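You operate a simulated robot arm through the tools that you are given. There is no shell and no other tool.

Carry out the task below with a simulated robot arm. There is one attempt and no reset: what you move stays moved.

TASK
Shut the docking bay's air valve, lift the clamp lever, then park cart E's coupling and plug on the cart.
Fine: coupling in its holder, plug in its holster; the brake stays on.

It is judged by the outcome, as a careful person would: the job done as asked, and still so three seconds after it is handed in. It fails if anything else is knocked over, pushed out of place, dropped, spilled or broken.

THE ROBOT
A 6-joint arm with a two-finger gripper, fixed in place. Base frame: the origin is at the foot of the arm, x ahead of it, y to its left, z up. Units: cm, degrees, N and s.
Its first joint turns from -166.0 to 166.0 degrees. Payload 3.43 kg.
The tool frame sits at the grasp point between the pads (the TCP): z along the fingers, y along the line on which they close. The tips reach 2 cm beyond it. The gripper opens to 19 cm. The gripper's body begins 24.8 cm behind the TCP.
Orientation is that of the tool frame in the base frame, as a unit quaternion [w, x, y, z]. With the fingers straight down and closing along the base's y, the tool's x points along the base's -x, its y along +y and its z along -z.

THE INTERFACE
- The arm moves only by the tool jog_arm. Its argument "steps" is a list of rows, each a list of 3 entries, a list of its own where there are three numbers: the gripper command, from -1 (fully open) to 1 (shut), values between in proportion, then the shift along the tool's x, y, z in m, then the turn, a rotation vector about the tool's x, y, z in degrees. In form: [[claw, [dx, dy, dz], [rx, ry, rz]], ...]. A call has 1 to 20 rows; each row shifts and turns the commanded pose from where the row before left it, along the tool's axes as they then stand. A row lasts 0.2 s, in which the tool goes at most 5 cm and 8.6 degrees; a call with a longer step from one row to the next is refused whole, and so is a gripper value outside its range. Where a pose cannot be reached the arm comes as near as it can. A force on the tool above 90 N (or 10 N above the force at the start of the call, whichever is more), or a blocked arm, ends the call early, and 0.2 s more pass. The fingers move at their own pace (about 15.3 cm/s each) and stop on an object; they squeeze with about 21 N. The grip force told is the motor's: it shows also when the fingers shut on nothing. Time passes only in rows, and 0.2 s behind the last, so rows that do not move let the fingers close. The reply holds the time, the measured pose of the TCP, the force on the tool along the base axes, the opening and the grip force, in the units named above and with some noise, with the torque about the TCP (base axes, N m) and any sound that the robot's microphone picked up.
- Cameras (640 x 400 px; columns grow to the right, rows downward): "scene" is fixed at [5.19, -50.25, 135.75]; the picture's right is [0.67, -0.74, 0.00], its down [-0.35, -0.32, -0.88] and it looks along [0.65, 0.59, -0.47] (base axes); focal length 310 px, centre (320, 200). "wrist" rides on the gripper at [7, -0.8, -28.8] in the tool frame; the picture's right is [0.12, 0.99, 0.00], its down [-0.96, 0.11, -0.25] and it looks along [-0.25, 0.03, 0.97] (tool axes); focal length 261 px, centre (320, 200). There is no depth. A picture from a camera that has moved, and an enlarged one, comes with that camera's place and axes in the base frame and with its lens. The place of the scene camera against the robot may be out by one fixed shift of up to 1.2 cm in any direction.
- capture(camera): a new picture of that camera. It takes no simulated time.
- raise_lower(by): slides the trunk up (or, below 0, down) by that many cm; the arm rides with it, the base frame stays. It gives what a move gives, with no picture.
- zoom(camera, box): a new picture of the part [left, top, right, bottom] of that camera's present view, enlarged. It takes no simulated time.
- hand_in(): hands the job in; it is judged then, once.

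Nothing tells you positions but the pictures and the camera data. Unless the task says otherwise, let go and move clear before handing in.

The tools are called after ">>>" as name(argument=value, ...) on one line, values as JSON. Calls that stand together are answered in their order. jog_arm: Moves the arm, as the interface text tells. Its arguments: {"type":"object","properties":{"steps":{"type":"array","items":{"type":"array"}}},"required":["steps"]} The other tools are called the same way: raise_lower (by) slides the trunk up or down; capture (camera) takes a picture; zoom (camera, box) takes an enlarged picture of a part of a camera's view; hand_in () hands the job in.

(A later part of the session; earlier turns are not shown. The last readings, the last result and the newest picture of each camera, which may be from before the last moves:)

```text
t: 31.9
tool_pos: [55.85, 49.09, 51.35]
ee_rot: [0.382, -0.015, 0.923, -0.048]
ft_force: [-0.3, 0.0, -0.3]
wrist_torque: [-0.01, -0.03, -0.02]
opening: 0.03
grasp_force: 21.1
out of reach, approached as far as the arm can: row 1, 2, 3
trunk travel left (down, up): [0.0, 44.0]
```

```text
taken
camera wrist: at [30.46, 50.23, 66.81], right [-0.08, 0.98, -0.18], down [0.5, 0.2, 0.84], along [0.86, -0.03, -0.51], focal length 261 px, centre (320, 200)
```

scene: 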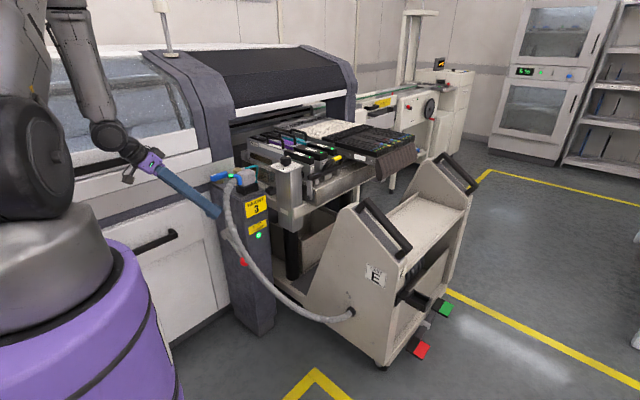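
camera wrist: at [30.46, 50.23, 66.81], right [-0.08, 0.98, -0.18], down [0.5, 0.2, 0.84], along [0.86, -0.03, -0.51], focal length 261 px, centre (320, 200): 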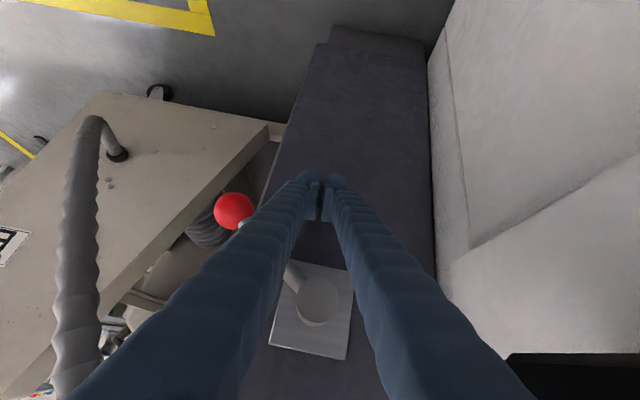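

>>> jog_arm(steps=[[1, [-0.01, -0.015, 0.007], [0, 4.5, 0]], [1, [-0.009, -0.015, 0.007], [0, 4.5, 0]], [1, [0, -0.012, 0], [0, 0, 0]], [1, [0, 0, 0], [0, 0, 0]]])

>>> capture(camera="wrist")

>>> zoom(camera="scene", box=[180, 180, 300, 280])

```text
t: 32.9
tool_pos: [57.83, 45.28, 52.09]
ee_rot: [0.313, -0.012, 0.949, -0.039]
ft_force: [-16.6, 11.7, -2.3]
wrist_torque: [-0.37, -0.62, -0.56]
opening: 0.0
grasp_force: 21.2
trunk travel left (down, up): [0.0, 44.0]
```

```text
taken
camera wrist: at [35.18, 46.09, 71.13], right [-0.1, 0.98, -0.15], down [0.63, 0.18, 0.76], along [0.77, -0.02, -0.63], focal length 261 px, centre (320, 200)
```

wrist: 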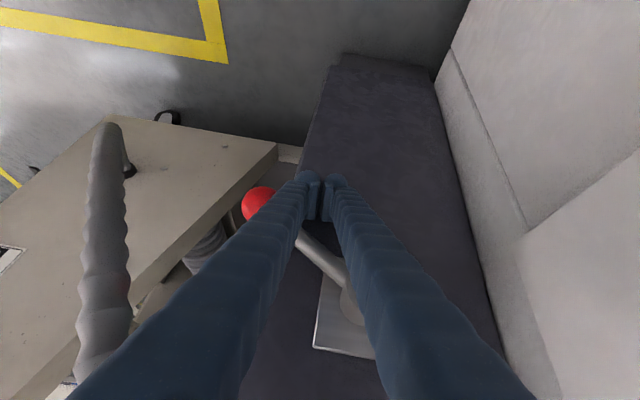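

```text
4.00 times, centred on (240, 230) of scene
camera zoom: at [5.19, -50.25, 135.75], right [0.67, -0.74, 0.0], down [-0.35, -0.32, -0.88], along [0.65, 0.59, -0.47], focal length 1239 px, centre (640, 80)
```

zoom: 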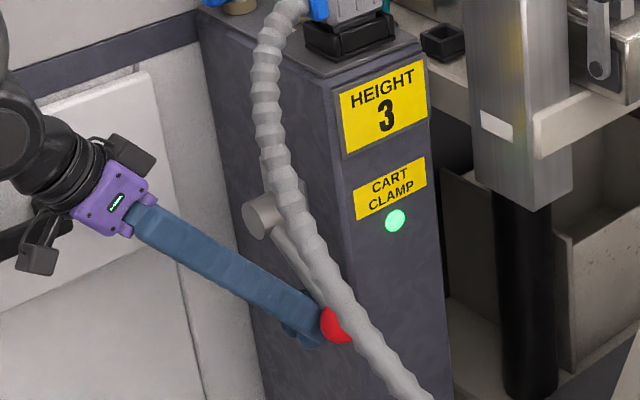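

The fingertip is lightly touching the post face. I'll back off a little and begin lifting.

>>> jog_arm(steps=[[1, [0.0065, 0, -0.0047], [0, 0, 0]], [1, [-0.012, 0, -0.016], [0, 0, 0]], [1, [-0.006, 0, -0.008], [0, 0, 0]], [1, [0, 0, 0], [0, 0, 0]]])

>>> capture(camera="wrist")

```text
t: 33.9
tool_pos: [57.06, 45.34, 55.11]
ee_rot: [0.312, -0.011, 0.949, -0.04]
ft_force: [-15.9, -5.1, -8.5]
wrist_torque: [0.37, -0.37, -0.49]
opening: 0.01
grasp_force: 21.4
trunk travel left (down, up): [0.0, 44.0]
```

```text
taken
camera wrist: at [34.4, 46.27, 74.16], right [-0.09, 0.98, -0.15], down [0.63, 0.18, 0.76], along [0.77, -0.02, -0.63], focal length 261 px, centre (320, 200)
```

wrist: 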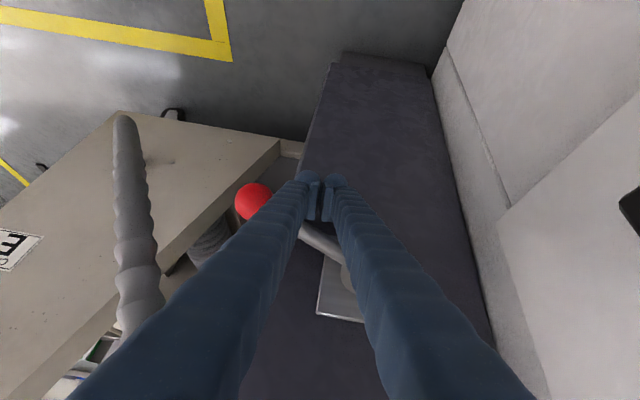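

>>> jog_arm(steps=[[1, [-0.006, 0, -0.008], [0, 0, 0]], [1, [-0.006, 0, -0.008], [0, 0, 0]], [1, [-0.006, 0, -0.008], [0, 0, 0]], [1, [0, 0, 0], [0, 0, 0]]])

>>> zoom(camera="scene", box=[180, 180, 300, 280])

>>> capture(camera="wrist")

```text
t: 34.9
tool_pos: [57.24, 45.31, 58.03]
ee_rot: [0.312, -0.011, 0.949, -0.04]
ft_force: [-10.3, -20.1, -14.6]
wrist_torque: [0.44, -0.38, 0.08]
opening: 0.59
grasp_force: 34.0
trunk travel left (down, up): [0.0, 44.0]
```

```text
4.00 times, centred on (240, 230) of scene
camera zoom: at [5.19, -50.25, 135.75], right [0.67, -0.74, 0.0], down [-0.35, -0.32, -0.88], along [0.65, 0.59, -0.47], focal length 1239 px, centre (640, 80)
```

zoom: 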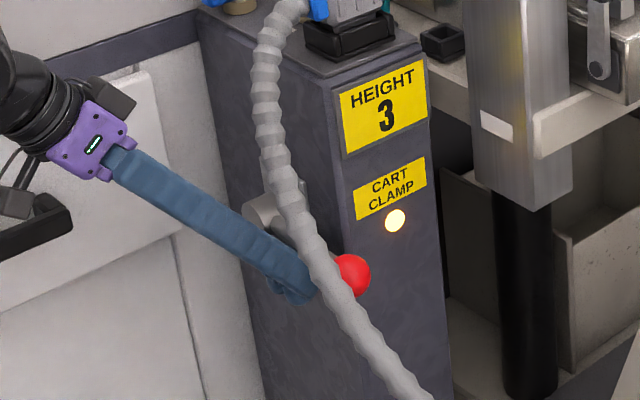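

```text
taken
camera wrist: at [34.59, 46.33, 77.13], right [-0.09, 0.98, -0.15], down [0.63, 0.18, 0.76], along [0.77, -0.03, -0.63], focal length 261 px, centre (320, 200)
```

wrist: 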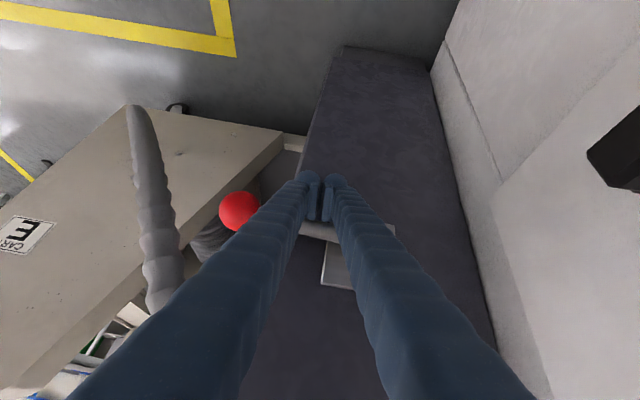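

The clamp lamp has gone from green to amber and the lever is rising. I'll keep lifting.

>>> jog_arm(steps=[[1, [-0.006, -0.006, -0.008], [0, 0, 0]], [1, [-0.006, -0.004, -0.008], [0, 0, 0]], [1, [-0.006, 0, -0.008], [0, 0, 0]], [1, [0, 0, 0], [0, 0, 0]]])

>>> zoom(camera="scene", box=[180, 180, 300, 280])

>>> capture(camera="wrist")

```text
t: 35.9
tool_pos: [57.12, 44.79, 61.11]
ee_rot: [0.312, -0.012, 0.949, -0.04]
ft_force: [-27.9, 3.7, -13.0]
wrist_torque: [-0.51, -0.51, 0.93]
opening: 0.0
grasp_force: 34.0
trunk travel left (down, up): [0.0, 44.0]
```

```text
4.00 times, centred on (240, 230) of scene
camera zoom: at [5.19, -50.25, 135.75], right [0.67, -0.74, 0.0], down [-0.35, -0.32, -0.88], along [0.65, 0.59, -0.47], focal length 1239 px, centre (640, 80)
```

zoom: 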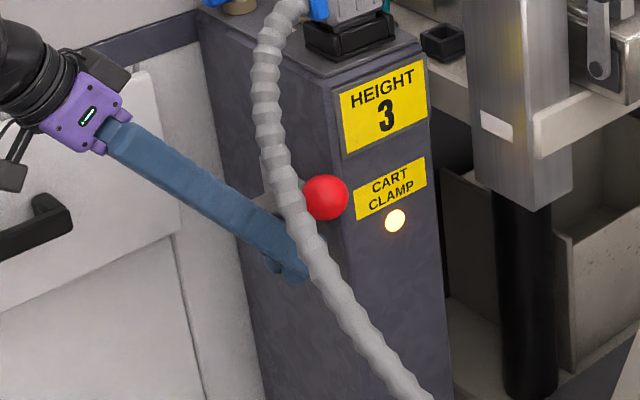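

```text
taken
camera wrist: at [34.41, 45.69, 80.14], right [-0.1, 0.98, -0.15], down [0.63, 0.18, 0.76], along [0.77, -0.02, -0.63], focal length 261 px, centre (320, 200)
```

wrist: 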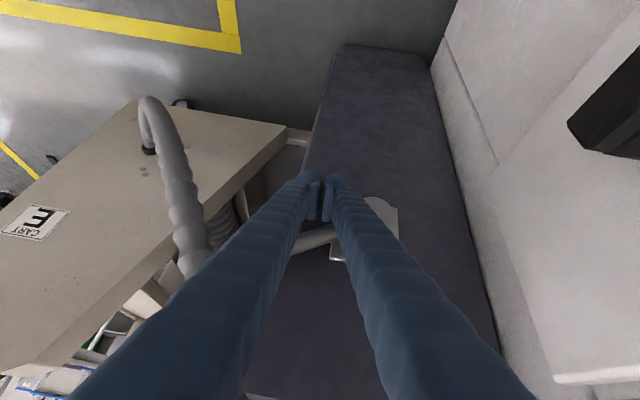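

>>> jog_arm(steps=[[1, [-0.006, 0.003, -0.008], [0, 0, 0]], [1, [-0.006, 0.004, -0.008], [0, 0, 0]], [1, [-0.006, 0.004, -0.008], [0, 0, 0]], [1, [0, 0, 0], [0, 0, 0]]])

>>> zoom(camera="scene", box=[180, 150, 300, 250])

>>> capture(camera="wrist")

```text
t: 36.6
tool_pos: [56.54, 44.79, 62.95]
ee_rot: [0.305, -0.011, 0.951, -0.047]
ft_force: [-7.1, -3.9, 0.4]
wrist_torque: [0.04, -0.09, 0.2]
opening: 0.02
grasp_force: 34.2
trunk travel left (down, up): [0.0, 44.0]
stopped in row 3: the force on the tool passed its limit at 94 N (the readings are from after the stop); the commanded pose is now the measured one
```

```text
4.00 times, centred on (240, 200) of scene
camera zoom: at [5.19, -50.25, 135.75], right [0.67, -0.74, 0.0], down [-0.35, -0.32, -0.88], along [0.65, 0.59, -0.47], focal length 1239 px, centre (640, 200)
```

zoom: 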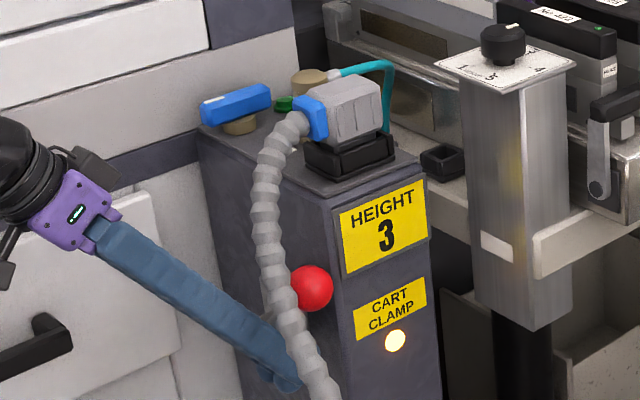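

```text
taken
camera wrist: at [34.07, 46.08, 82.22], right [-0.09, 0.98, -0.16], down [0.64, 0.18, 0.75], along [0.76, -0.04, -0.64], focal length 261 px, centre (320, 200)
```

wrist: 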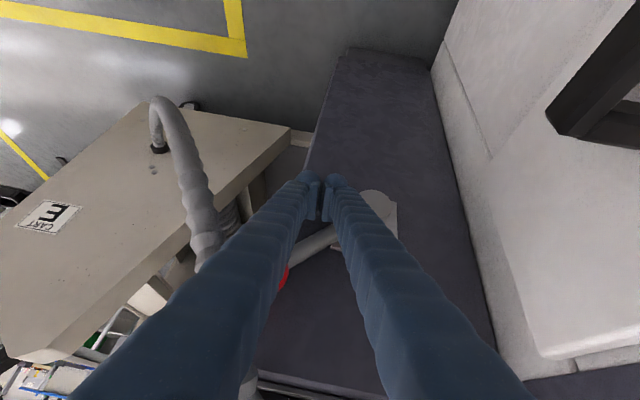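

The force spiked with the lever about 42° above horizontal, likely its end stop. The dock lamp on top also went off. I'll check with a gentle further push.

>>> jog_arm(steps=[[1, [-0.004, 0.002, -0.006], [0, 0, 0]], [1, [-0.003, 0.002, -0.004], [0, 0, 0]]])

>>> zoom(camera="scene", box=[200, 160, 290, 260])

```text
t: 37.2
tool_pos: [56.29, 44.76, 63.31]
ee_rot: [0.301, -0.011, 0.952, -0.05]
ft_force: [-24.5, -33.2, -53.2]
wrist_torque: [-1.43, 0.53, 0.38]
opening: 0.03
grasp_force: 34.3
trunk travel left (down, up): [0.0, 44.0]
```

```text
4.00 times, centred on (245, 210) of scene
camera zoom: at [5.19, -50.25, 135.75], right [0.67, -0.74, 0.0], down [-0.35, -0.32, -0.88], along [0.65, 0.59, -0.47], focal length 1239 px, centre (620, 160)
```

zoom: 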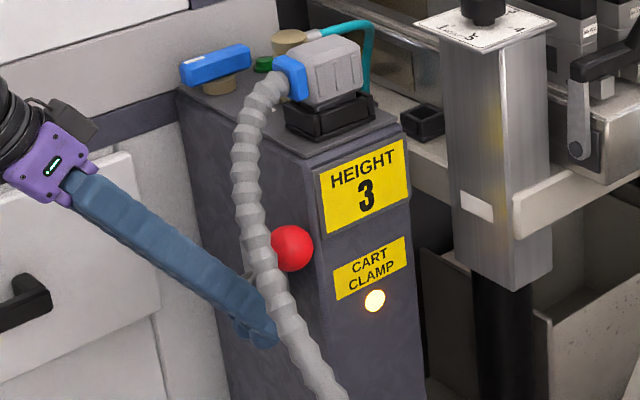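

That's the end stop. I'll ease off and retreat along the finger axis, then check the lever stays up.

>>> jog_arm(steps=[[1, [0.01, -0.002, 0.014], [0, 0, 0]], [1, [0.006, 0, 0], [0, 0, 0]], [1, [0, 0, -0.03], [0, 0, 0]], [1, [0, 0, -0.04], [0, 0, 0]], [1, [0, 0, -0.05], [0, 0, 0]], [1, [0, 0, -0.05], [0, 0, 0]], [1, [0, 0, 0], [0, 0, 0]]])

>>> capture(camera="wrist")

>>> capture(camera="scene")

```text
t: 38.8
tool_pos: [46.11, 46.15, 75.57]
ee_rot: [0.305, -0.01, 0.951, -0.048]
ft_force: [0.0, -0.2, -0.4]
wrist_torque: [0.13, -0.01, 0.09]
opening: 0.0
grasp_force: 34.1
trunk travel left (down, up): [0.0, 44.0]
```

```text
taken
camera wrist: at [23.67, 47.64, 94.98], right [-0.09, 0.98, -0.17], down [0.64, 0.18, 0.75], along [0.76, -0.04, -0.64], focal length 261 px, centre (320, 200)
```

wrist: 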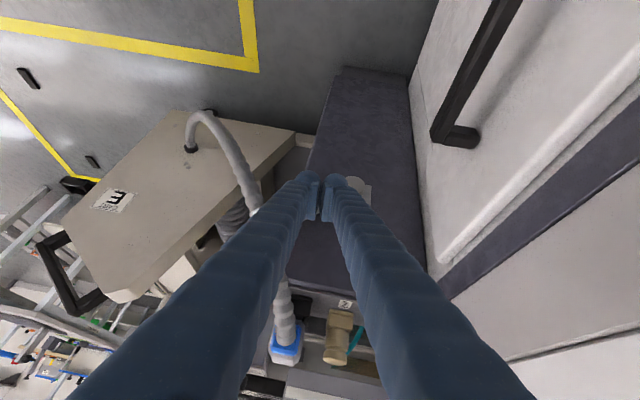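

```text
taken
```

scene: 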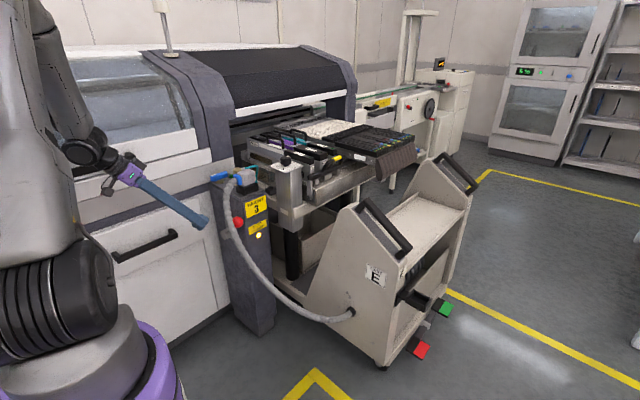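

The lever stays up with the clamp lamp amber. Next is the coupling: I'll bring the trunk back up, straighten the tool and go over the post.

>>> raise_lower(by=20)

>>> jog_arm(steps=[[1, [-0.01, 0, -0.03], [-1.1, 7.1, 0.2]], [1, [0, 0, -0.03], [-1.1, 7.1, 0.2]], [1, [0, 0, -0.03], [-1.1, 7.1, 0.2]], [1, [0, 0, -0.03], [-1.1, 7.1, 0.2]], [1, [0, 0, -0.03], [-1.2, 7.2, 0.3]], [1, [0, 0, 0], [0, 0, 0]], [1, [0, 0, 0], [0, 0, 0]]])

```text
t: 41.0
tool_pos: [46.05, 46.44, 95.72]
ee_rot: [0.304, -0.011, 0.951, -0.047]
ft_force: [-0.3, 0.3, 0.1]
wrist_torque: [-0.01, -0.01, -0.02]
opening: 0.0
grasp_force: 34.4
trunk travel left (down, up): [-20.0, 24.0]
```

```text
t: 42.6
tool_pos: [41.76, 47.25, 110.01]
ee_rot: [0.0, -0.003, 1.0, 0.0]
ft_force: [-0.7, -0.4, 0.5]
wrist_torque: [-0.04, -0.01, -0.02]
opening: 0.0
grasp_force: 33.5
trunk travel left (down, up): [-20.0, 24.0]
```

>>> jog_arm(steps=[[0, [-0.045, 0.01, 0], [0, 0, 0]], [-1, [-0.045, 0.01, 0], [0, 0, 0]], [-1, [-0.045, 0.01, 0], [0, 0, 0]], [-1, [-0.045, 0.01, 0], [0, 0, 0]], [-1, [-0.045, 0.01, 0], [0, 0, 0]], [-1, [-0.042, 0.001, 0], [0, 0, 0]], [-1, [0, 0, 0.02], [0, 0, 0]], [-1, [0, 0, 0], [0, 0, 0]]])

>>> zoom(camera="wrist", box=[260, 130, 400, 230])

>>> zoom(camera="wrist", box=[240, 200, 420, 330])

>>> capture(camera="wrist")

```text
t: 44.4
tool_pos: [68.39, 52.49, 107.93]
ee_rot: [0.0, -0.002, 1.0, 0.002]
ft_force: [0.5, -1.1, 0.9]
wrist_torque: [0.01, -0.01, -0.12]
opening: 18.92
grasp_force: 0.0
trunk travel left (down, up): [-20.0, 24.0]
```

```text
4.00 times, centred on (330, 180) of wrist
camera zoom: at [61.29, 51.69, 136.79], right [-0.12, 0.99, 0.0], down [0.96, 0.12, 0.25], along [0.25, 0.03, -0.97], focal length 1043 px, centre (280, 280)
```

zoom: 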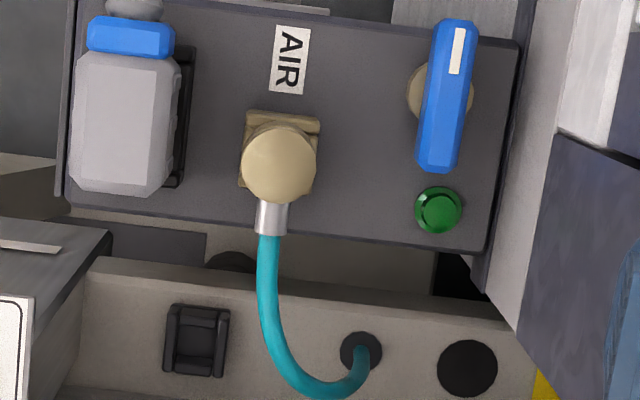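

```text
3.08 times, centred on (330, 265) of wrist
camera zoom: at [61.29, 51.69, 136.79], right [-0.12, 0.99, 0.0], down [0.96, 0.12, 0.25], along [0.25, 0.03, -0.97], focal length 802 px, centre (289, 0)
```

zoom: 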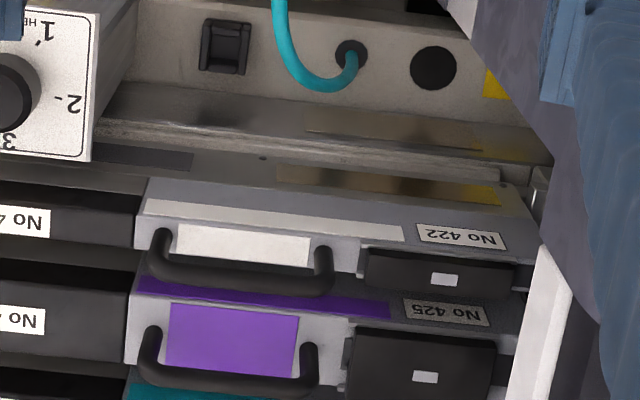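

```text
taken
camera wrist: at [61.29, 51.69, 136.79], right [-0.12, 0.99, 0.0], down [0.96, 0.12, 0.25], along [0.25, 0.03, -0.97], focal length 261 px, centre (320, 200)
```

wrist: 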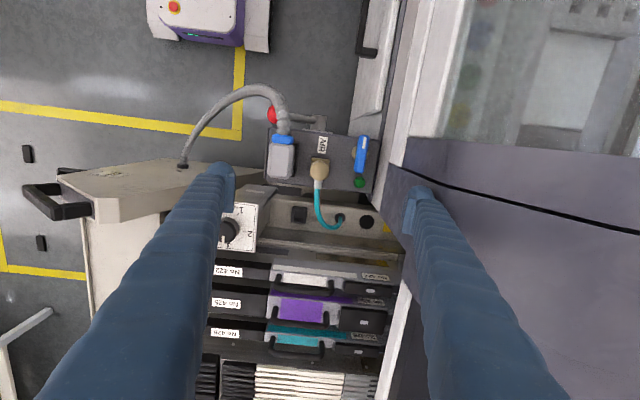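

The dock lamp is off, and the coupling cap is about [68.4, 52.4] with its top near z = 87.6. I'll set a narrow opening so a finger fits between the plug and the cap, then descend.

>>> jog_arm(steps=[[0.516, [0, 0, 0.02], [0, 0, 0]], [0.516, [0, 0, 0.04], [0, 0, 0]], [0.516, [0, 0, 0.04], [0, 0, 0]], [0.516, [0, -0.001, 0.04], [0, 0, 0]], [0.516, [0, 0, 0.02], [0, 0, 0]], [0.516, [0, 0, 0], [0, 0, 0]]])

>>> zoom(camera="scene", box=[205, 130, 285, 190])

>>> zoom(camera="wrist", box=[260, 130, 400, 230])

```text
t: 45.8
tool_pos: [68.14, 52.33, 91.87]
ee_rot: [0.0, -0.002, 1.0, 0.001]
ft_force: [-0.1, 0.4, 0.3]
wrist_torque: [-0.01, 0.0, 0.01]
opening: 4.59
grasp_force: 0.0
trunk travel left (down, up): [-20.0, 24.0]
```

```text
6.67 times, centred on (245, 160) of scene
camera zoom: at [5.19, -50.25, 135.75], right [0.67, -0.74, 0.0], down [-0.35, -0.32, -0.88], along [0.65, 0.59, -0.47], focal length 2065 px, centre (820, 467)
```

zoom: 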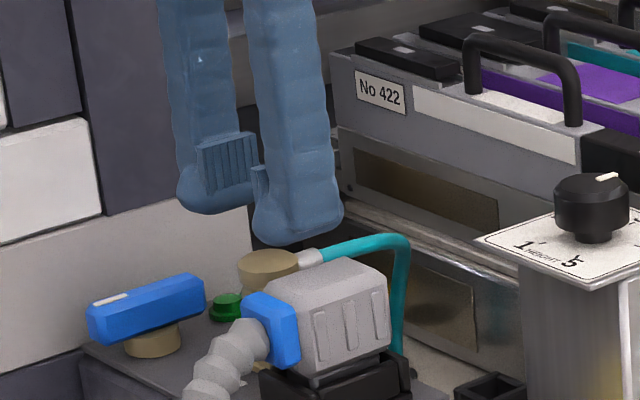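

```text
4.00 times, centred on (330, 180) of wrist
camera zoom: at [61.16, 51.57, 120.83], right [-0.12, 0.99, 0.0], down [0.96, 0.12, 0.25], along [0.25, 0.03, -0.97], focal length 1043 px, centre (280, 280)
```

zoom: 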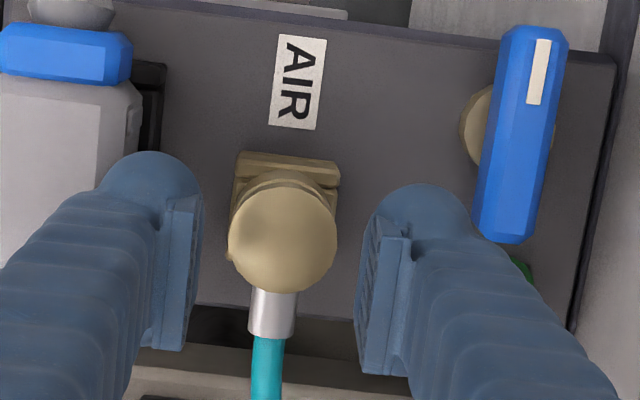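

>>> jog_arm(steps=[[0.568, [-0.001, 0.0017, 0], [0, 0, 0]], [0.568, [0, 0, 0.02], [0, 0, 0]], [0.568, [0, 0, 0.015], [0, 0, 0]], [0.568, [0, 0, 0], [0, 0, 0]]])

>>> zoom(camera="scene", box=[215, 140, 275, 185])

>>> zoom(camera="wrist", box=[260, 150, 400, 250])

```text
t: 46.8
tool_pos: [68.46, 52.63, 88.53]
ee_rot: [0.0, -0.003, 1.0, 0.002]
ft_force: [-1.0, 0.5, -1.5]
wrist_torque: [0.01, 0.0, 0.01]
opening: 4.11
grasp_force: 0.1
trunk travel left (down, up): [-20.0, 24.0]
```

```text
8.89 times, centred on (245, 162) of scene
camera zoom: at [5.19, -50.25, 135.75], right [0.67, -0.74, 0.0], down [-0.35, -0.32, -0.88], along [0.65, 0.59, -0.47], focal length 2753 px, centre (987, 533)
```

zoom: 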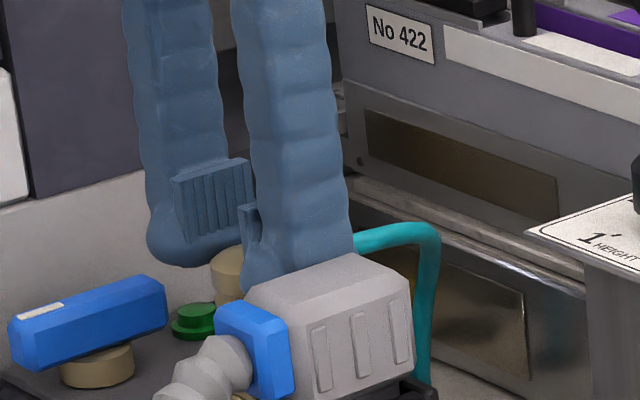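

```text
4.00 times, centred on (330, 200) of wrist
camera zoom: at [61.45, 51.77, 117.35], right [-0.12, 0.99, 0.0], down [0.96, 0.12, 0.25], along [0.25, 0.03, -0.97], focal length 1043 px, centre (280, 200)
```

zoom: 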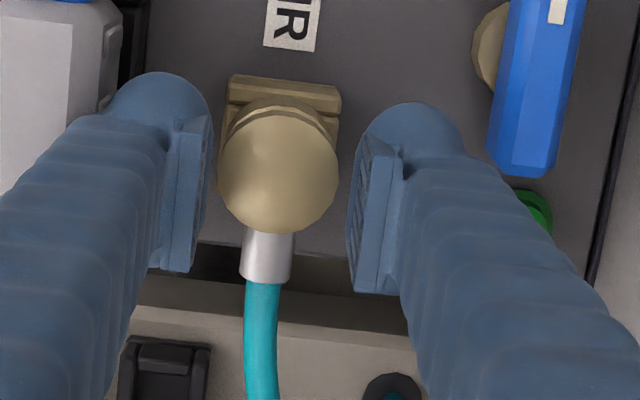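

>>> jog_arm(steps=[[0.568, [0.001, -0.001, 0.01], [0, 0, 0]], [0.568, [0, 0, 0.012], [0, 0, 0]], [0.568, [0, 0, 0], [0, 0, 0]]])

>>> zoom(camera="scene", box=[215, 140, 275, 185])

```text
t: 47.6
tool_pos: [68.31, 52.49, 86.46]
ee_rot: [0.0, -0.003, 1.0, 0.003]
ft_force: [-0.7, -0.1, -0.2]
wrist_torque: [0.03, -0.03, -0.01]
opening: 4.11
grasp_force: 0.1
trunk travel left (down, up): [-20.0, 24.0]
```

```text
8.89 times, centred on (245, 162) of scene
camera zoom: at [5.19, -50.25, 135.75], right [0.67, -0.74, 0.0], down [-0.35, -0.32, -0.88], along [0.65, 0.59, -0.47], focal length 2753 px, centre (987, 533)
```

zoom: 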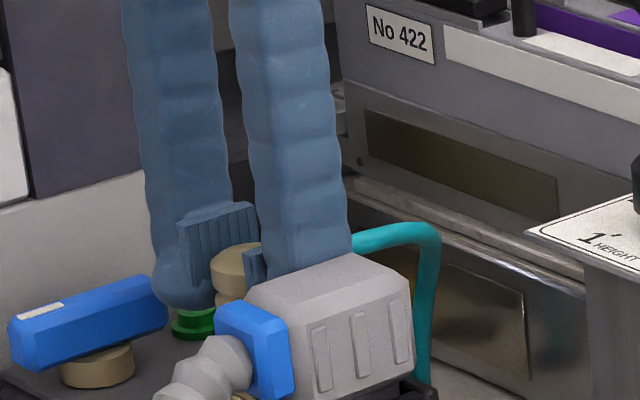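

No contact with anything yet. I'll close on the cap and try a small lift.

>>> jog_arm(steps=[[1, [0, 0, 0], [0, 0, 0]], [1, [0, 0, 0], [0, 0, 0]], [1, [0, 0, 0], [0, 0, 0]]])

>>> jog_arm(steps=[[1, [0, 0, -0.005], [0, 0, 0]], [1, [0, 0, -0.01], [0, 0, 0]], [1, [0, 0, 0], [0, 0, 0]]])

>>> zoom(camera="scene", box=[215, 140, 275, 185])

>>> zoom(camera="wrist", box=[260, 150, 400, 250])

```text
t: 48.4
tool_pos: [68.33, 52.53, 86.41]
ee_rot: [0.0, -0.003, 1.0, 0.001]
ft_force: [0.4, 0.4, -0.2]
wrist_torque: [-0.01, -0.02, -0.01]
opening: 3.46
grasp_force: 21.0
trunk travel left (down, up): [-20.0, 24.0]
```

```text
t: 49.2
tool_pos: [68.44, 52.61, 87.88]
ee_rot: [0.0, -0.002, 1.0, 0.002]
ft_force: [0.5, -0.7, -0.7]
wrist_torque: [0.03, 0.02, 0.01]
opening: 3.48
grasp_force: 20.6
trunk travel left (down, up): [-20.0, 24.0]
```

```text
8.89 times, centred on (245, 162) of scene
camera zoom: at [5.19, -50.25, 135.75], right [0.67, -0.74, 0.0], down [-0.35, -0.32, -0.88], along [0.65, 0.59, -0.47], focal length 2753 px, centre (987, 533)
```

zoom: 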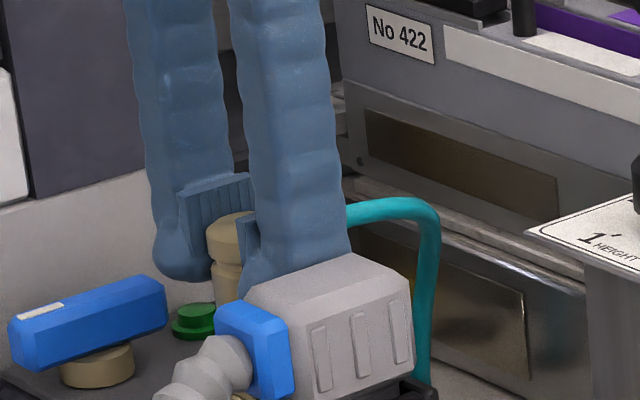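

```text
4.00 times, centred on (330, 200) of wrist
camera zoom: at [61.46, 51.75, 116.71], right [-0.12, 0.99, 0.0], down [0.96, 0.12, 0.25], along [0.25, 0.03, -0.97], focal length 1043 px, centre (280, 200)
```

zoom: 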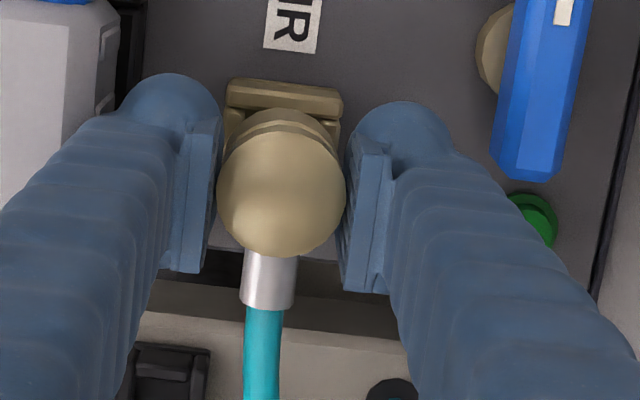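

It lifts freely. I'll raise it clear of its socket and look.

>>> jog_arm(steps=[[1, [0, 0, -0.015], [0, 0, 0]], [1, [0, 0, -0.015], [0, 0, 0]], [1, [0, 0, -0.015], [0, 0, 0]], [1, [0, 0, 0], [0, 0, 0]]])

>>> zoom(camera="scene", box=[205, 130, 295, 195])

>>> capture(camera="wrist")

```text
t: 50.2
tool_pos: [68.38, 52.51, 92.49]
ee_rot: [0.0, -0.002, 1.0, 0.002]
ft_force: [-0.9, -1.4, -1.4]
wrist_torque: [0.02, -0.01, 0.02]
opening: 3.48
grasp_force: 20.7
trunk travel left (down, up): [-20.0, 24.0]
```

```text
6.15 times, centred on (250, 162) of scene
camera zoom: at [5.19, -50.25, 135.75], right [0.67, -0.74, 0.0], down [-0.35, -0.32, -0.88], along [0.65, 0.59, -0.47], focal length 1906 px, centre (751, 431)
```

zoom: 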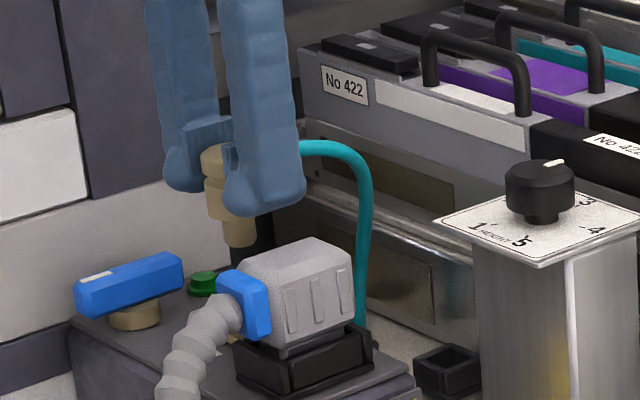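

```text
taken
camera wrist: at [61.39, 51.71, 121.24], right [-0.12, 0.99, 0.0], down [0.96, 0.12, 0.25], along [0.25, 0.03, -0.97], focal length 261 px, centre (320, 200)
```

wrist: 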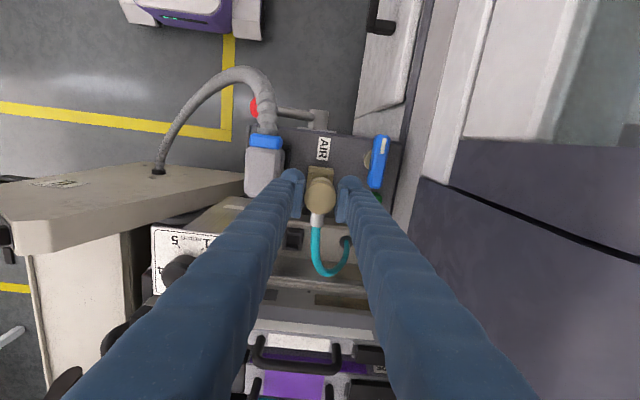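

The coupling is about 6 cm long with a stem about 2.4 cm across, and the holder is near [82, 49.2], its top about z 74.5. I'll carry it above the holder and refine the position from there.

>>> jog_arm(steps=[[1, [-0.03, -0.008, 0], [0, 0, 0]], [1, [-0.03, -0.008, 0], [0, 0, 0]], [1, [-0.03, -0.008, 0], [0, 0, 0]], [1, [-0.03, -0.008, 0.01], [0, 0, 0]], [1, [-0.016, -0.001, 0.02], [0, 0, 0]], [1, [0, 0, 0], [0, 0, 0]]])

>>> capture(camera="wrist")

>>> zoom(camera="scene", box=[225, 130, 315, 195])

>>> zoom(camera="wrist", box=[260, 150, 380, 250])

```text
t: 51.6
tool_pos: [81.86, 49.4, 89.42]
ee_rot: [0.0, -0.002, 1.0, 0.002]
ft_force: [-0.4, -1.6, -1.6]
wrist_torque: [-0.03, 0.03, 0.0]
opening: 3.48
grasp_force: 21.3
trunk travel left (down, up): [-20.0, 24.0]
```

```text
taken
camera wrist: at [74.94, 48.57, 118.19], right [-0.12, 0.99, 0.0], down [0.96, 0.12, 0.25], along [0.25, 0.03, -0.97], focal length 261 px, centre (320, 200)
```

wrist: 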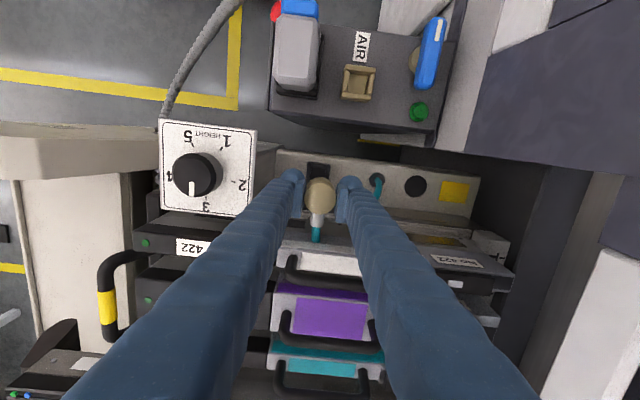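

```text
6.15 times, centred on (270, 162) of scene
camera zoom: at [5.19, -50.25, 135.75], right [0.67, -0.74, 0.0], down [-0.35, -0.32, -0.88], along [0.65, 0.59, -0.47], focal length 1906 px, centre (628, 431)
```

zoom: 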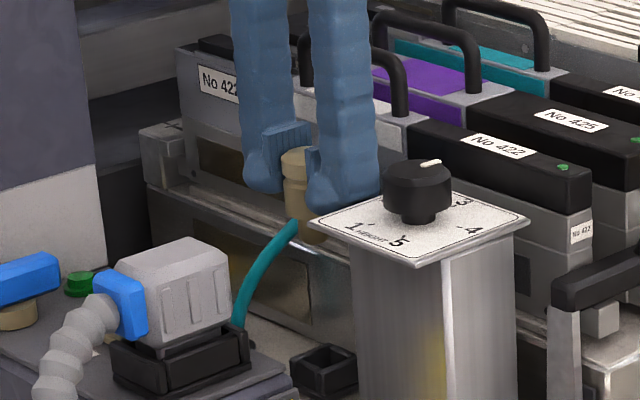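

```text
4.00 times, centred on (320, 200) of wrist
camera zoom: at [74.94, 48.57, 118.19], right [-0.12, 0.99, 0.0], down [0.96, 0.12, 0.25], along [0.25, 0.03, -0.97], focal length 1043 px, centre (320, 200)
```

zoom: 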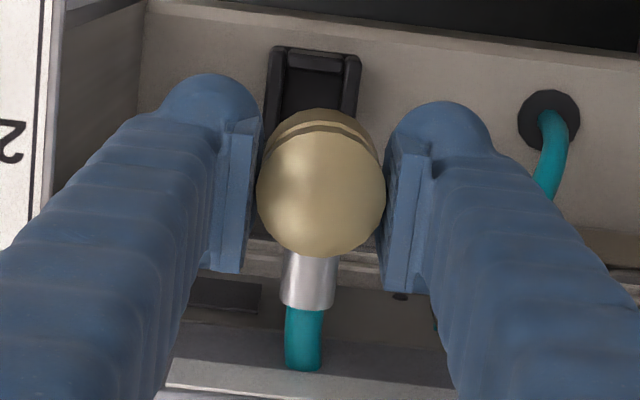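

Refined holder centre is about [82.0, 48.93]. I'll shift over it and lower to just above.

>>> jog_arm(steps=[[1, [-0.0015, -0.0047, 0.02], [0, 0, 0]], [1, [0, 0, 0.025], [0, 0, 0]], [1, [0, 0, 0.025], [0, 0, 0]], [1, [0, 0, 0.012], [0, 0, 0]], [1, [0, 0, 0], [0, 0, 0]]])

>>> zoom(camera="wrist", box=[260, 150, 380, 250])

>>> zoom(camera="scene", box=[240, 160, 290, 200])

```text
t: 52.8
tool_pos: [81.99, 48.91, 81.09]
ee_rot: [0.0, -0.002, 1.0, 0.002]
ft_force: [1.4, 0.3, -0.9]
wrist_torque: [-0.01, -0.03, -0.01]
opening: 3.47
grasp_force: 21.2
trunk travel left (down, up): [-20.0, 24.0]
```

```text
4.00 times, centred on (320, 200) of wrist
camera zoom: at [75.05, 48.09, 110.02], right [-0.12, 0.99, 0.0], down [0.96, 0.12, 0.25], along [0.25, 0.03, -0.97], focal length 1043 px, centre (320, 200)
```

zoom: 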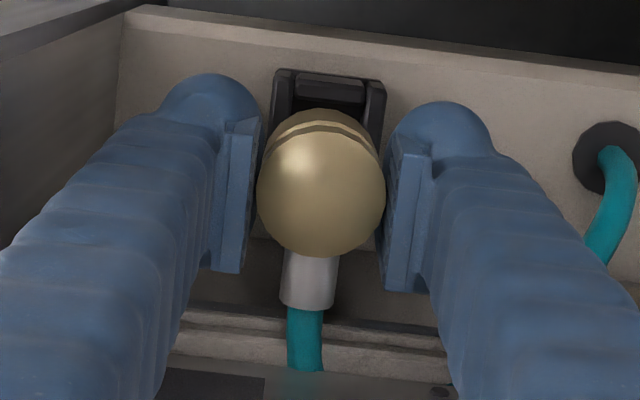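

```text
10.00 times, centred on (265, 180) of scene
camera zoom: at [5.19, -50.25, 135.75], right [0.67, -0.74, 0.0], down [-0.35, -0.32, -0.88], along [0.65, 0.59, -0.47], focal length 3097 px, centre (870, 400)
```

zoom: 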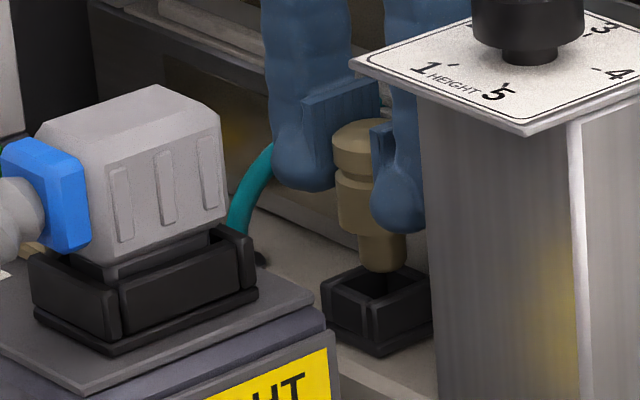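

>>> jog_arm(steps=[[1, [0, 0, 0.008], [0, 0, 0]], [1, [0, 0, 0.007], [0, 0, 0]], [1, [0, 0, 0.005], [0, 0, 0]]])

>>> zoom(camera="scene", box=[240, 160, 290, 200])

```text
t: 53.6
tool_pos: [82.0, 48.79, 79.28]
ee_rot: [0.001, -0.002, 1.0, 0.002]
ft_force: [-1.3, -1.1, 13.8]
wrist_torque: [0.01, -0.12, 0.0]
opening: 3.46
grasp_force: 20.8
trunk travel left (down, up): [-20.0, 24.0]
```

```text
10.00 times, centred on (265, 180) of scene
camera zoom: at [5.19, -50.25, 135.75], right [0.67, -0.74, 0.0], down [-0.35, -0.32, -0.88], along [0.65, 0.59, -0.47], focal length 3097 px, centre (870, 400)
```

zoom: 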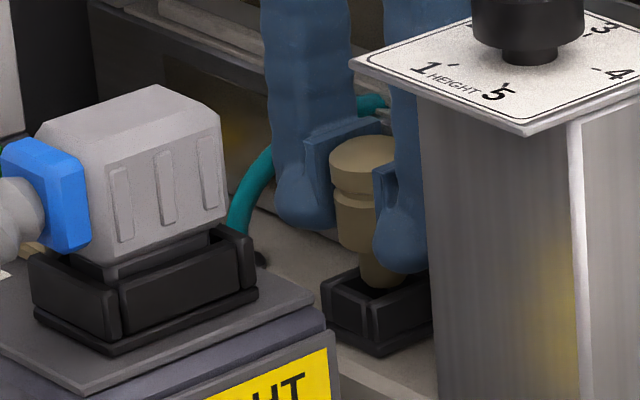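

It touched the rim on the +x side. I'll raise slightly, shift -x by 2 mm and try again.

>>> jog_arm(steps=[[1, [0, 0, -0.006], [0, 0, 0]], [1, [0.002, 0, 0], [0, 0, 0]], [1, [0, 0, 0.006], [0, 0, 0]], [1, [0, 0, 0.004], [0, 0, 0]], [1, [0, 0, 0], [0, 0, 0]]])

```text
t: 54.8
tool_pos: [81.76, 48.88, 78.78]
ee_rot: [0.0, -0.002, 1.0, 0.002]
ft_force: [-0.2, 0.0, -1.1]
wrist_torque: [-0.05, -0.03, -0.02]
opening: 3.46
grasp_force: 21.0
trunk travel left (down, up): [-20.0, 24.0]
```

It's entering the holder. I'll keep lowering gently.

>>> jog_arm(steps=[[1, [0, 0, 0.004], [0, 0, 0]], [1, [0, 0, 0.004], [0, 0, 0]], [1, [0, 0, 0.004], [0, 0, 0]], [1, [0, 0, 0], [0, 0, 0]]])

>>> zoom(camera="scene", box=[240, 160, 290, 200])

```text
t: 55.8
tool_pos: [81.8, 48.93, 77.67]
ee_rot: [0.0, -0.003, 1.0, 0.002]
ft_force: [0.0, -0.6, -0.7]
wrist_torque: [0.01, 0.01, 0.03]
opening: 3.47
grasp_force: 21.1
trunk travel left (down, up): [-20.0, 24.0]
```

```text
10.00 times, centred on (265, 180) of scene
camera zoom: at [5.19, -50.25, 135.75], right [0.67, -0.74, 0.0], down [-0.35, -0.32, -0.88], along [0.65, 0.59, -0.47], focal length 3097 px, centre (870, 400)
```

zoom: 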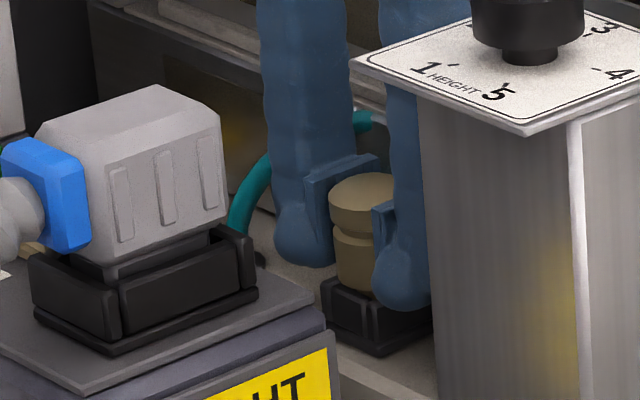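

>>> jog_arm(steps=[[1, [0, 0, 0.003], [0, 0, 0]], [1, [0, 0, 0.003], [0, 0, 0]], [1, [0, 0, 0], [0, 0, 0]]])

```text
t: 56.6
tool_pos: [81.99, 48.85, 77.19]
ee_rot: [0.001, -0.003, 1.0, 0.001]
ft_force: [1.2, 1.0, 14.1]
wrist_torque: [0.0, 0.12, 0.03]
opening: 3.51
grasp_force: 20.9
trunk travel left (down, up): [-20.0, 24.0]
```

It's seated, with a firm bottom contact. I'll release with a small opening and rise straight up.

>>> jog_arm(steps=[[1, [0, 0, -0.002], [0, 0, 0]], [0.474, [0, 0, 0], [0, 0, 0]], [0.474, [0, 0, 0], [0, 0, 0]], [0.474, [0, 0, -0.01], [0, 0, 0]], [0.474, [0, 0, -0.02], [0, 0, 0]], [0.474, [0, 0, -0.04], [0, 0, 0]], [0.474, [0, 0, -0.045], [0, 0, 0]], [0.474, [0, 0, -0.045], [0, 0, 0]], [0.474, [0, 0, 0], [0, 0, 0]]])

>>> zoom(camera="scene", box=[230, 150, 300, 200])

>>> zoom(camera="wrist", box=[250, 120, 410, 230])

```text
t: 58.6
tool_pos: [81.86, 48.84, 93.03]
ee_rot: [-0.001, -0.003, 1.0, 0.001]
ft_force: [0.0, -0.5, -0.4]
wrist_torque: [0.03, -0.04, -0.01]
opening: 5.0
grasp_force: 0.0
trunk travel left (down, up): [-20.0, 24.0]
```

```text
8.00 times, centred on (265, 175) of scene
camera zoom: at [5.19, -50.25, 135.75], right [0.67, -0.74, 0.0], down [-0.35, -0.32, -0.88], along [0.65, 0.59, -0.47], focal length 2478 px, centre (760, 400)
```

zoom: 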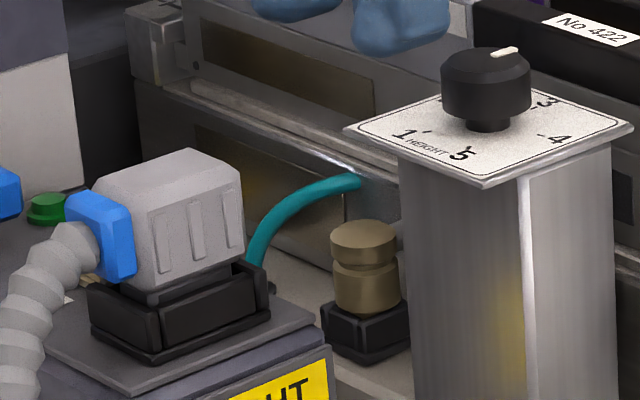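

```text
3.64 times, centred on (330, 175) of wrist
camera zoom: at [74.95, 48.03, 121.94], right [-0.12, 0.99, 0.0], down [0.96, 0.12, 0.25], along [0.24, 0.03, -0.97], focal length 948 px, centre (284, 291)
```

zoom: 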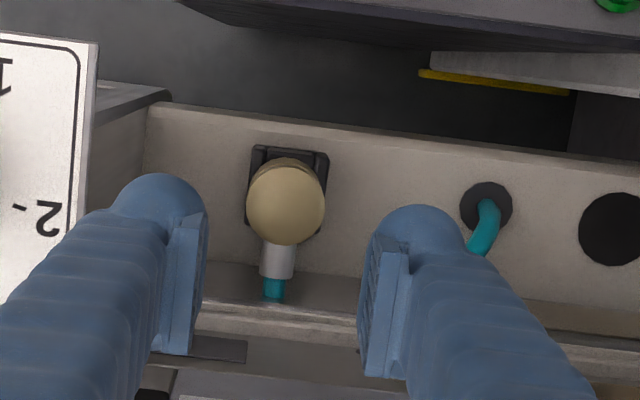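

The coupling is parked upright in its holder. Before moving the plug I'll inspect its holster, both by zooming the scene camera and by flying the wrist camera over it at a safe height.

>>> zoom(camera="scene", box=[395, 275, 455, 325])

>>> jog_arm(steps=[[0, [0, 0, -0.05], [0, 0, 0]], [-0.5, [0, -0.02, -0.045], [0, 0, 0]], [-1, [0, -0.03, -0.04], [0, 0, 0]], [-1, [0, -0.03, -0.04], [0, 0, 0]], [-1, [0, -0.045, 0], [0, 0, 0]], [-1, [0, -0.05, 0], [0, 0, 0]], [-1, [0, -0.05, 0], [0, 0, 0]], [-1, [0, -0.05, 0], [0, 0, 0]], [-1, [0, -0.05, 0], [0, 0, 0]], [-1, [0, -0.05, 0], [0, 0, 0]], [-1, [0, -0.05, 0], [0, 0, 0]], [-1, [0, -0.05, 0], [0, 0, 0]], [-1, [0, -0.05, 0], [0, 0, 0]], [-1, [0, -0.05, 0], [0, 0, 0]], [-1, [0, -0.05, 0], [0, 0, 0]], [-1, [0, -0.05, 0], [0, 0, 0]], [-1, [0, -0.04, 0], [0, 0, 0]], [-1, [0, 0, 0], [0, 0, 0]]])

>>> capture(camera="wrist")

```text
8.00 times, centred on (425, 300) of scene
camera zoom: at [5.19, -50.25, 135.75], right [0.67, -0.74, 0.0], down [-0.35, -0.32, -0.88], along [0.65, 0.59, -0.47], focal length 2478 px, centre (-520, -600)
```

zoom: 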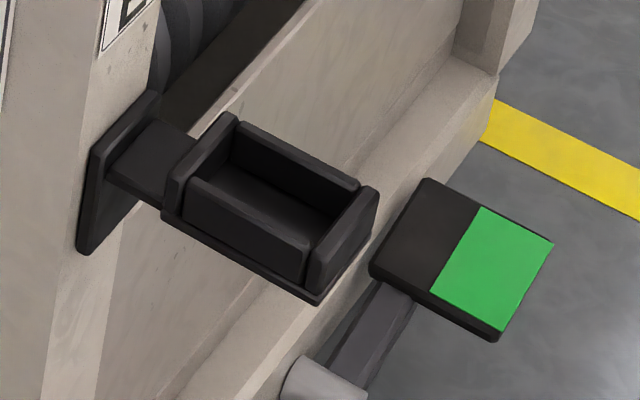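

```text
t: 62.4
tool_pos: [82.13, -22.9, 110.44]
ee_rot: [0.0, -0.003, 1.0, 0.002]
ft_force: [0.4, -0.2, -0.3]
wrist_torque: [0.06, 0.0, -0.02]
opening: 18.97
grasp_force: 0.0
trunk travel left (down, up): [-20.0, 24.0]
```

```text
taken
camera wrist: at [75.17, -23.62, 139.31], right [-0.12, 0.99, 0.0], down [0.96, 0.12, 0.25], along [0.25, 0.03, -0.97], focal length 261 px, centre (320, 200)
```

wrist: 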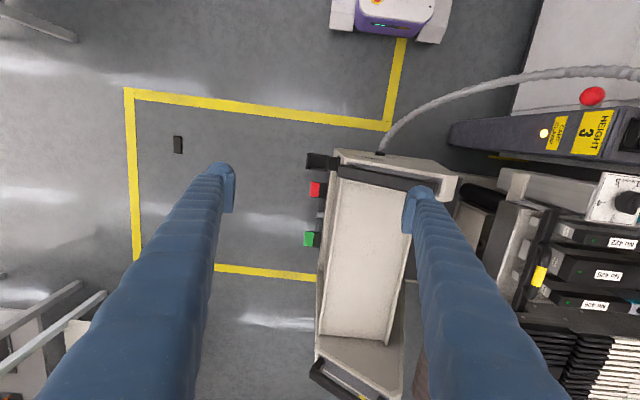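

>>> zoom(camera="wrist", box=[280, 130, 380, 200])

>>> zoom(camera="wrist", box=[300, 140, 440, 250])

```text
5.71 times, centred on (330, 165) of wrist
camera zoom: at [75.17, -23.62, 139.31], right [-0.12, 0.99, 0.0], down [0.96, 0.12, 0.25], along [0.25, 0.03, -0.97], focal length 1489 px, centre (263, 400)
```

zoom: 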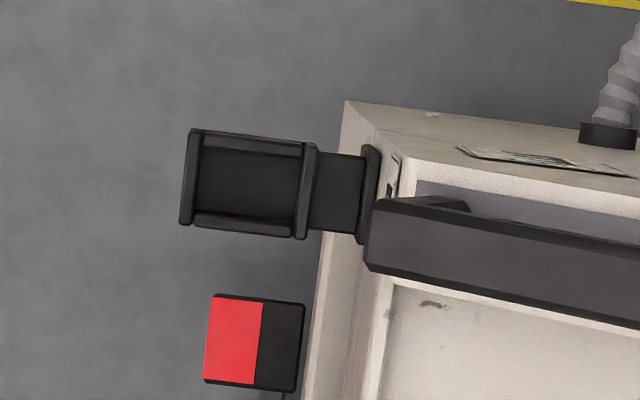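

```text
3.64 times, centred on (370, 195) of wrist
camera zoom: at [75.17, -23.62, 139.31], right [-0.12, 0.99, 0.0], down [0.96, 0.12, 0.25], along [0.25, 0.03, -0.97], focal length 948 px, centre (138, 218)
```

zoom: 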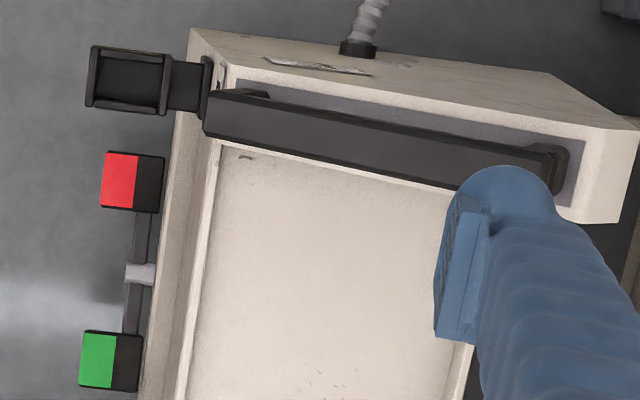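

Measured: the holster rim centre is about [84.4, -23.5, 56.7], with its long axis along y. So the plug must turn 90° with its conduit pointing -y, away from the panel. The brake pedals sit well below and to +x of the holster. I'll go back to the plug.

>>> jog_arm(steps=[[-1, [0.01, 0.045, 0], [0, 0, 0]], [-1, [0.01, 0.045, 0], [0, 0, 0]], [-1, [0.01, 0.045, 0], [0, 0, 0]], [-1, [0.01, 0.045, 0], [0, 0, 0]], [-1, [0.01, 0.045, 0], [0, 0, 0]], [-1, [0.01, 0.045, 0], [0, 0, 0]], [-1, [0.01, 0.045, 0], [0, 0, 0]], [-1, [0.01, 0.045, 0], [0, 0, 0]], [-1, [0.01, 0.045, 0], [0, 0, 0]], [-1, [0.01, 0.045, 0], [0, 0, 0]], [-1, [0.01, 0.045, 0], [0, 0, 0]], [-1, [0.01, 0.045, 0], [0, 0, 0]], [-1, [0.01, 0.045, 0], [0, 0, 0]], [-1, [0.01, 0.045, 0], [0, 0, 0]], [-1, [0.006, 0.045, 0], [0, 0, 0]], [-1, [0, 0.006, 0], [0, 0, 0]], [-1, [0, 0, 0], [0, 0, 0]]])

>>> zoom(camera="wrist", box=[250, 120, 390, 220])

>>> zoom(camera="scene", box=[225, 155, 275, 195])

```text
t: 66.0
tool_pos: [67.29, 45.24, 110.71]
ee_rot: [0.0, -0.002, 1.0, 0.002]
ft_force: [0.4, 0.2, 0.5]
wrist_torque: [0.07, -0.01, 0.02]
opening: 19.03
grasp_force: 0.1
trunk travel left (down, up): [-20.0, 24.0]
```

```text
4.00 times, centred on (320, 170) of wrist
camera zoom: at [60.34, 44.5, 139.5], right [-0.12, 0.99, 0.0], down [0.96, 0.12, 0.25], along [0.25, 0.03, -0.97], focal length 1043 px, centre (320, 320)
```

zoom: 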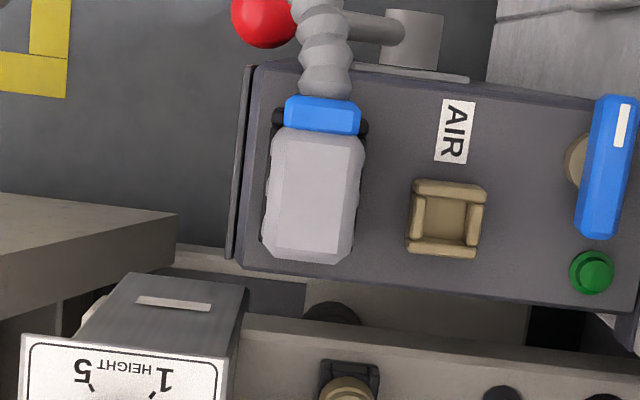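

```text
10.00 times, centred on (250, 175) of scene
camera zoom: at [5.19, -50.25, 135.75], right [0.67, -0.74, 0.0], down [-0.35, -0.32, -0.88], along [0.65, 0.59, -0.47], focal length 3097 px, centre (1020, 450)
```

zoom: 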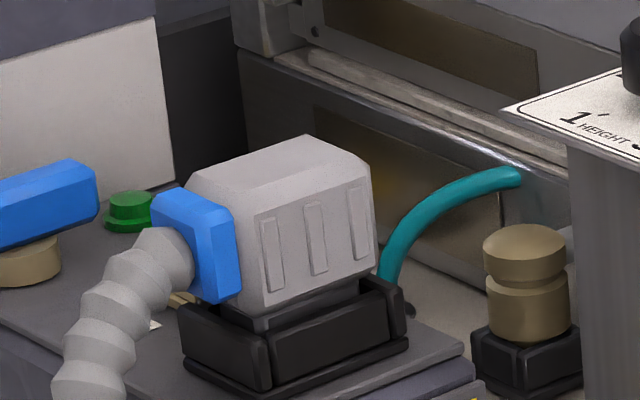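

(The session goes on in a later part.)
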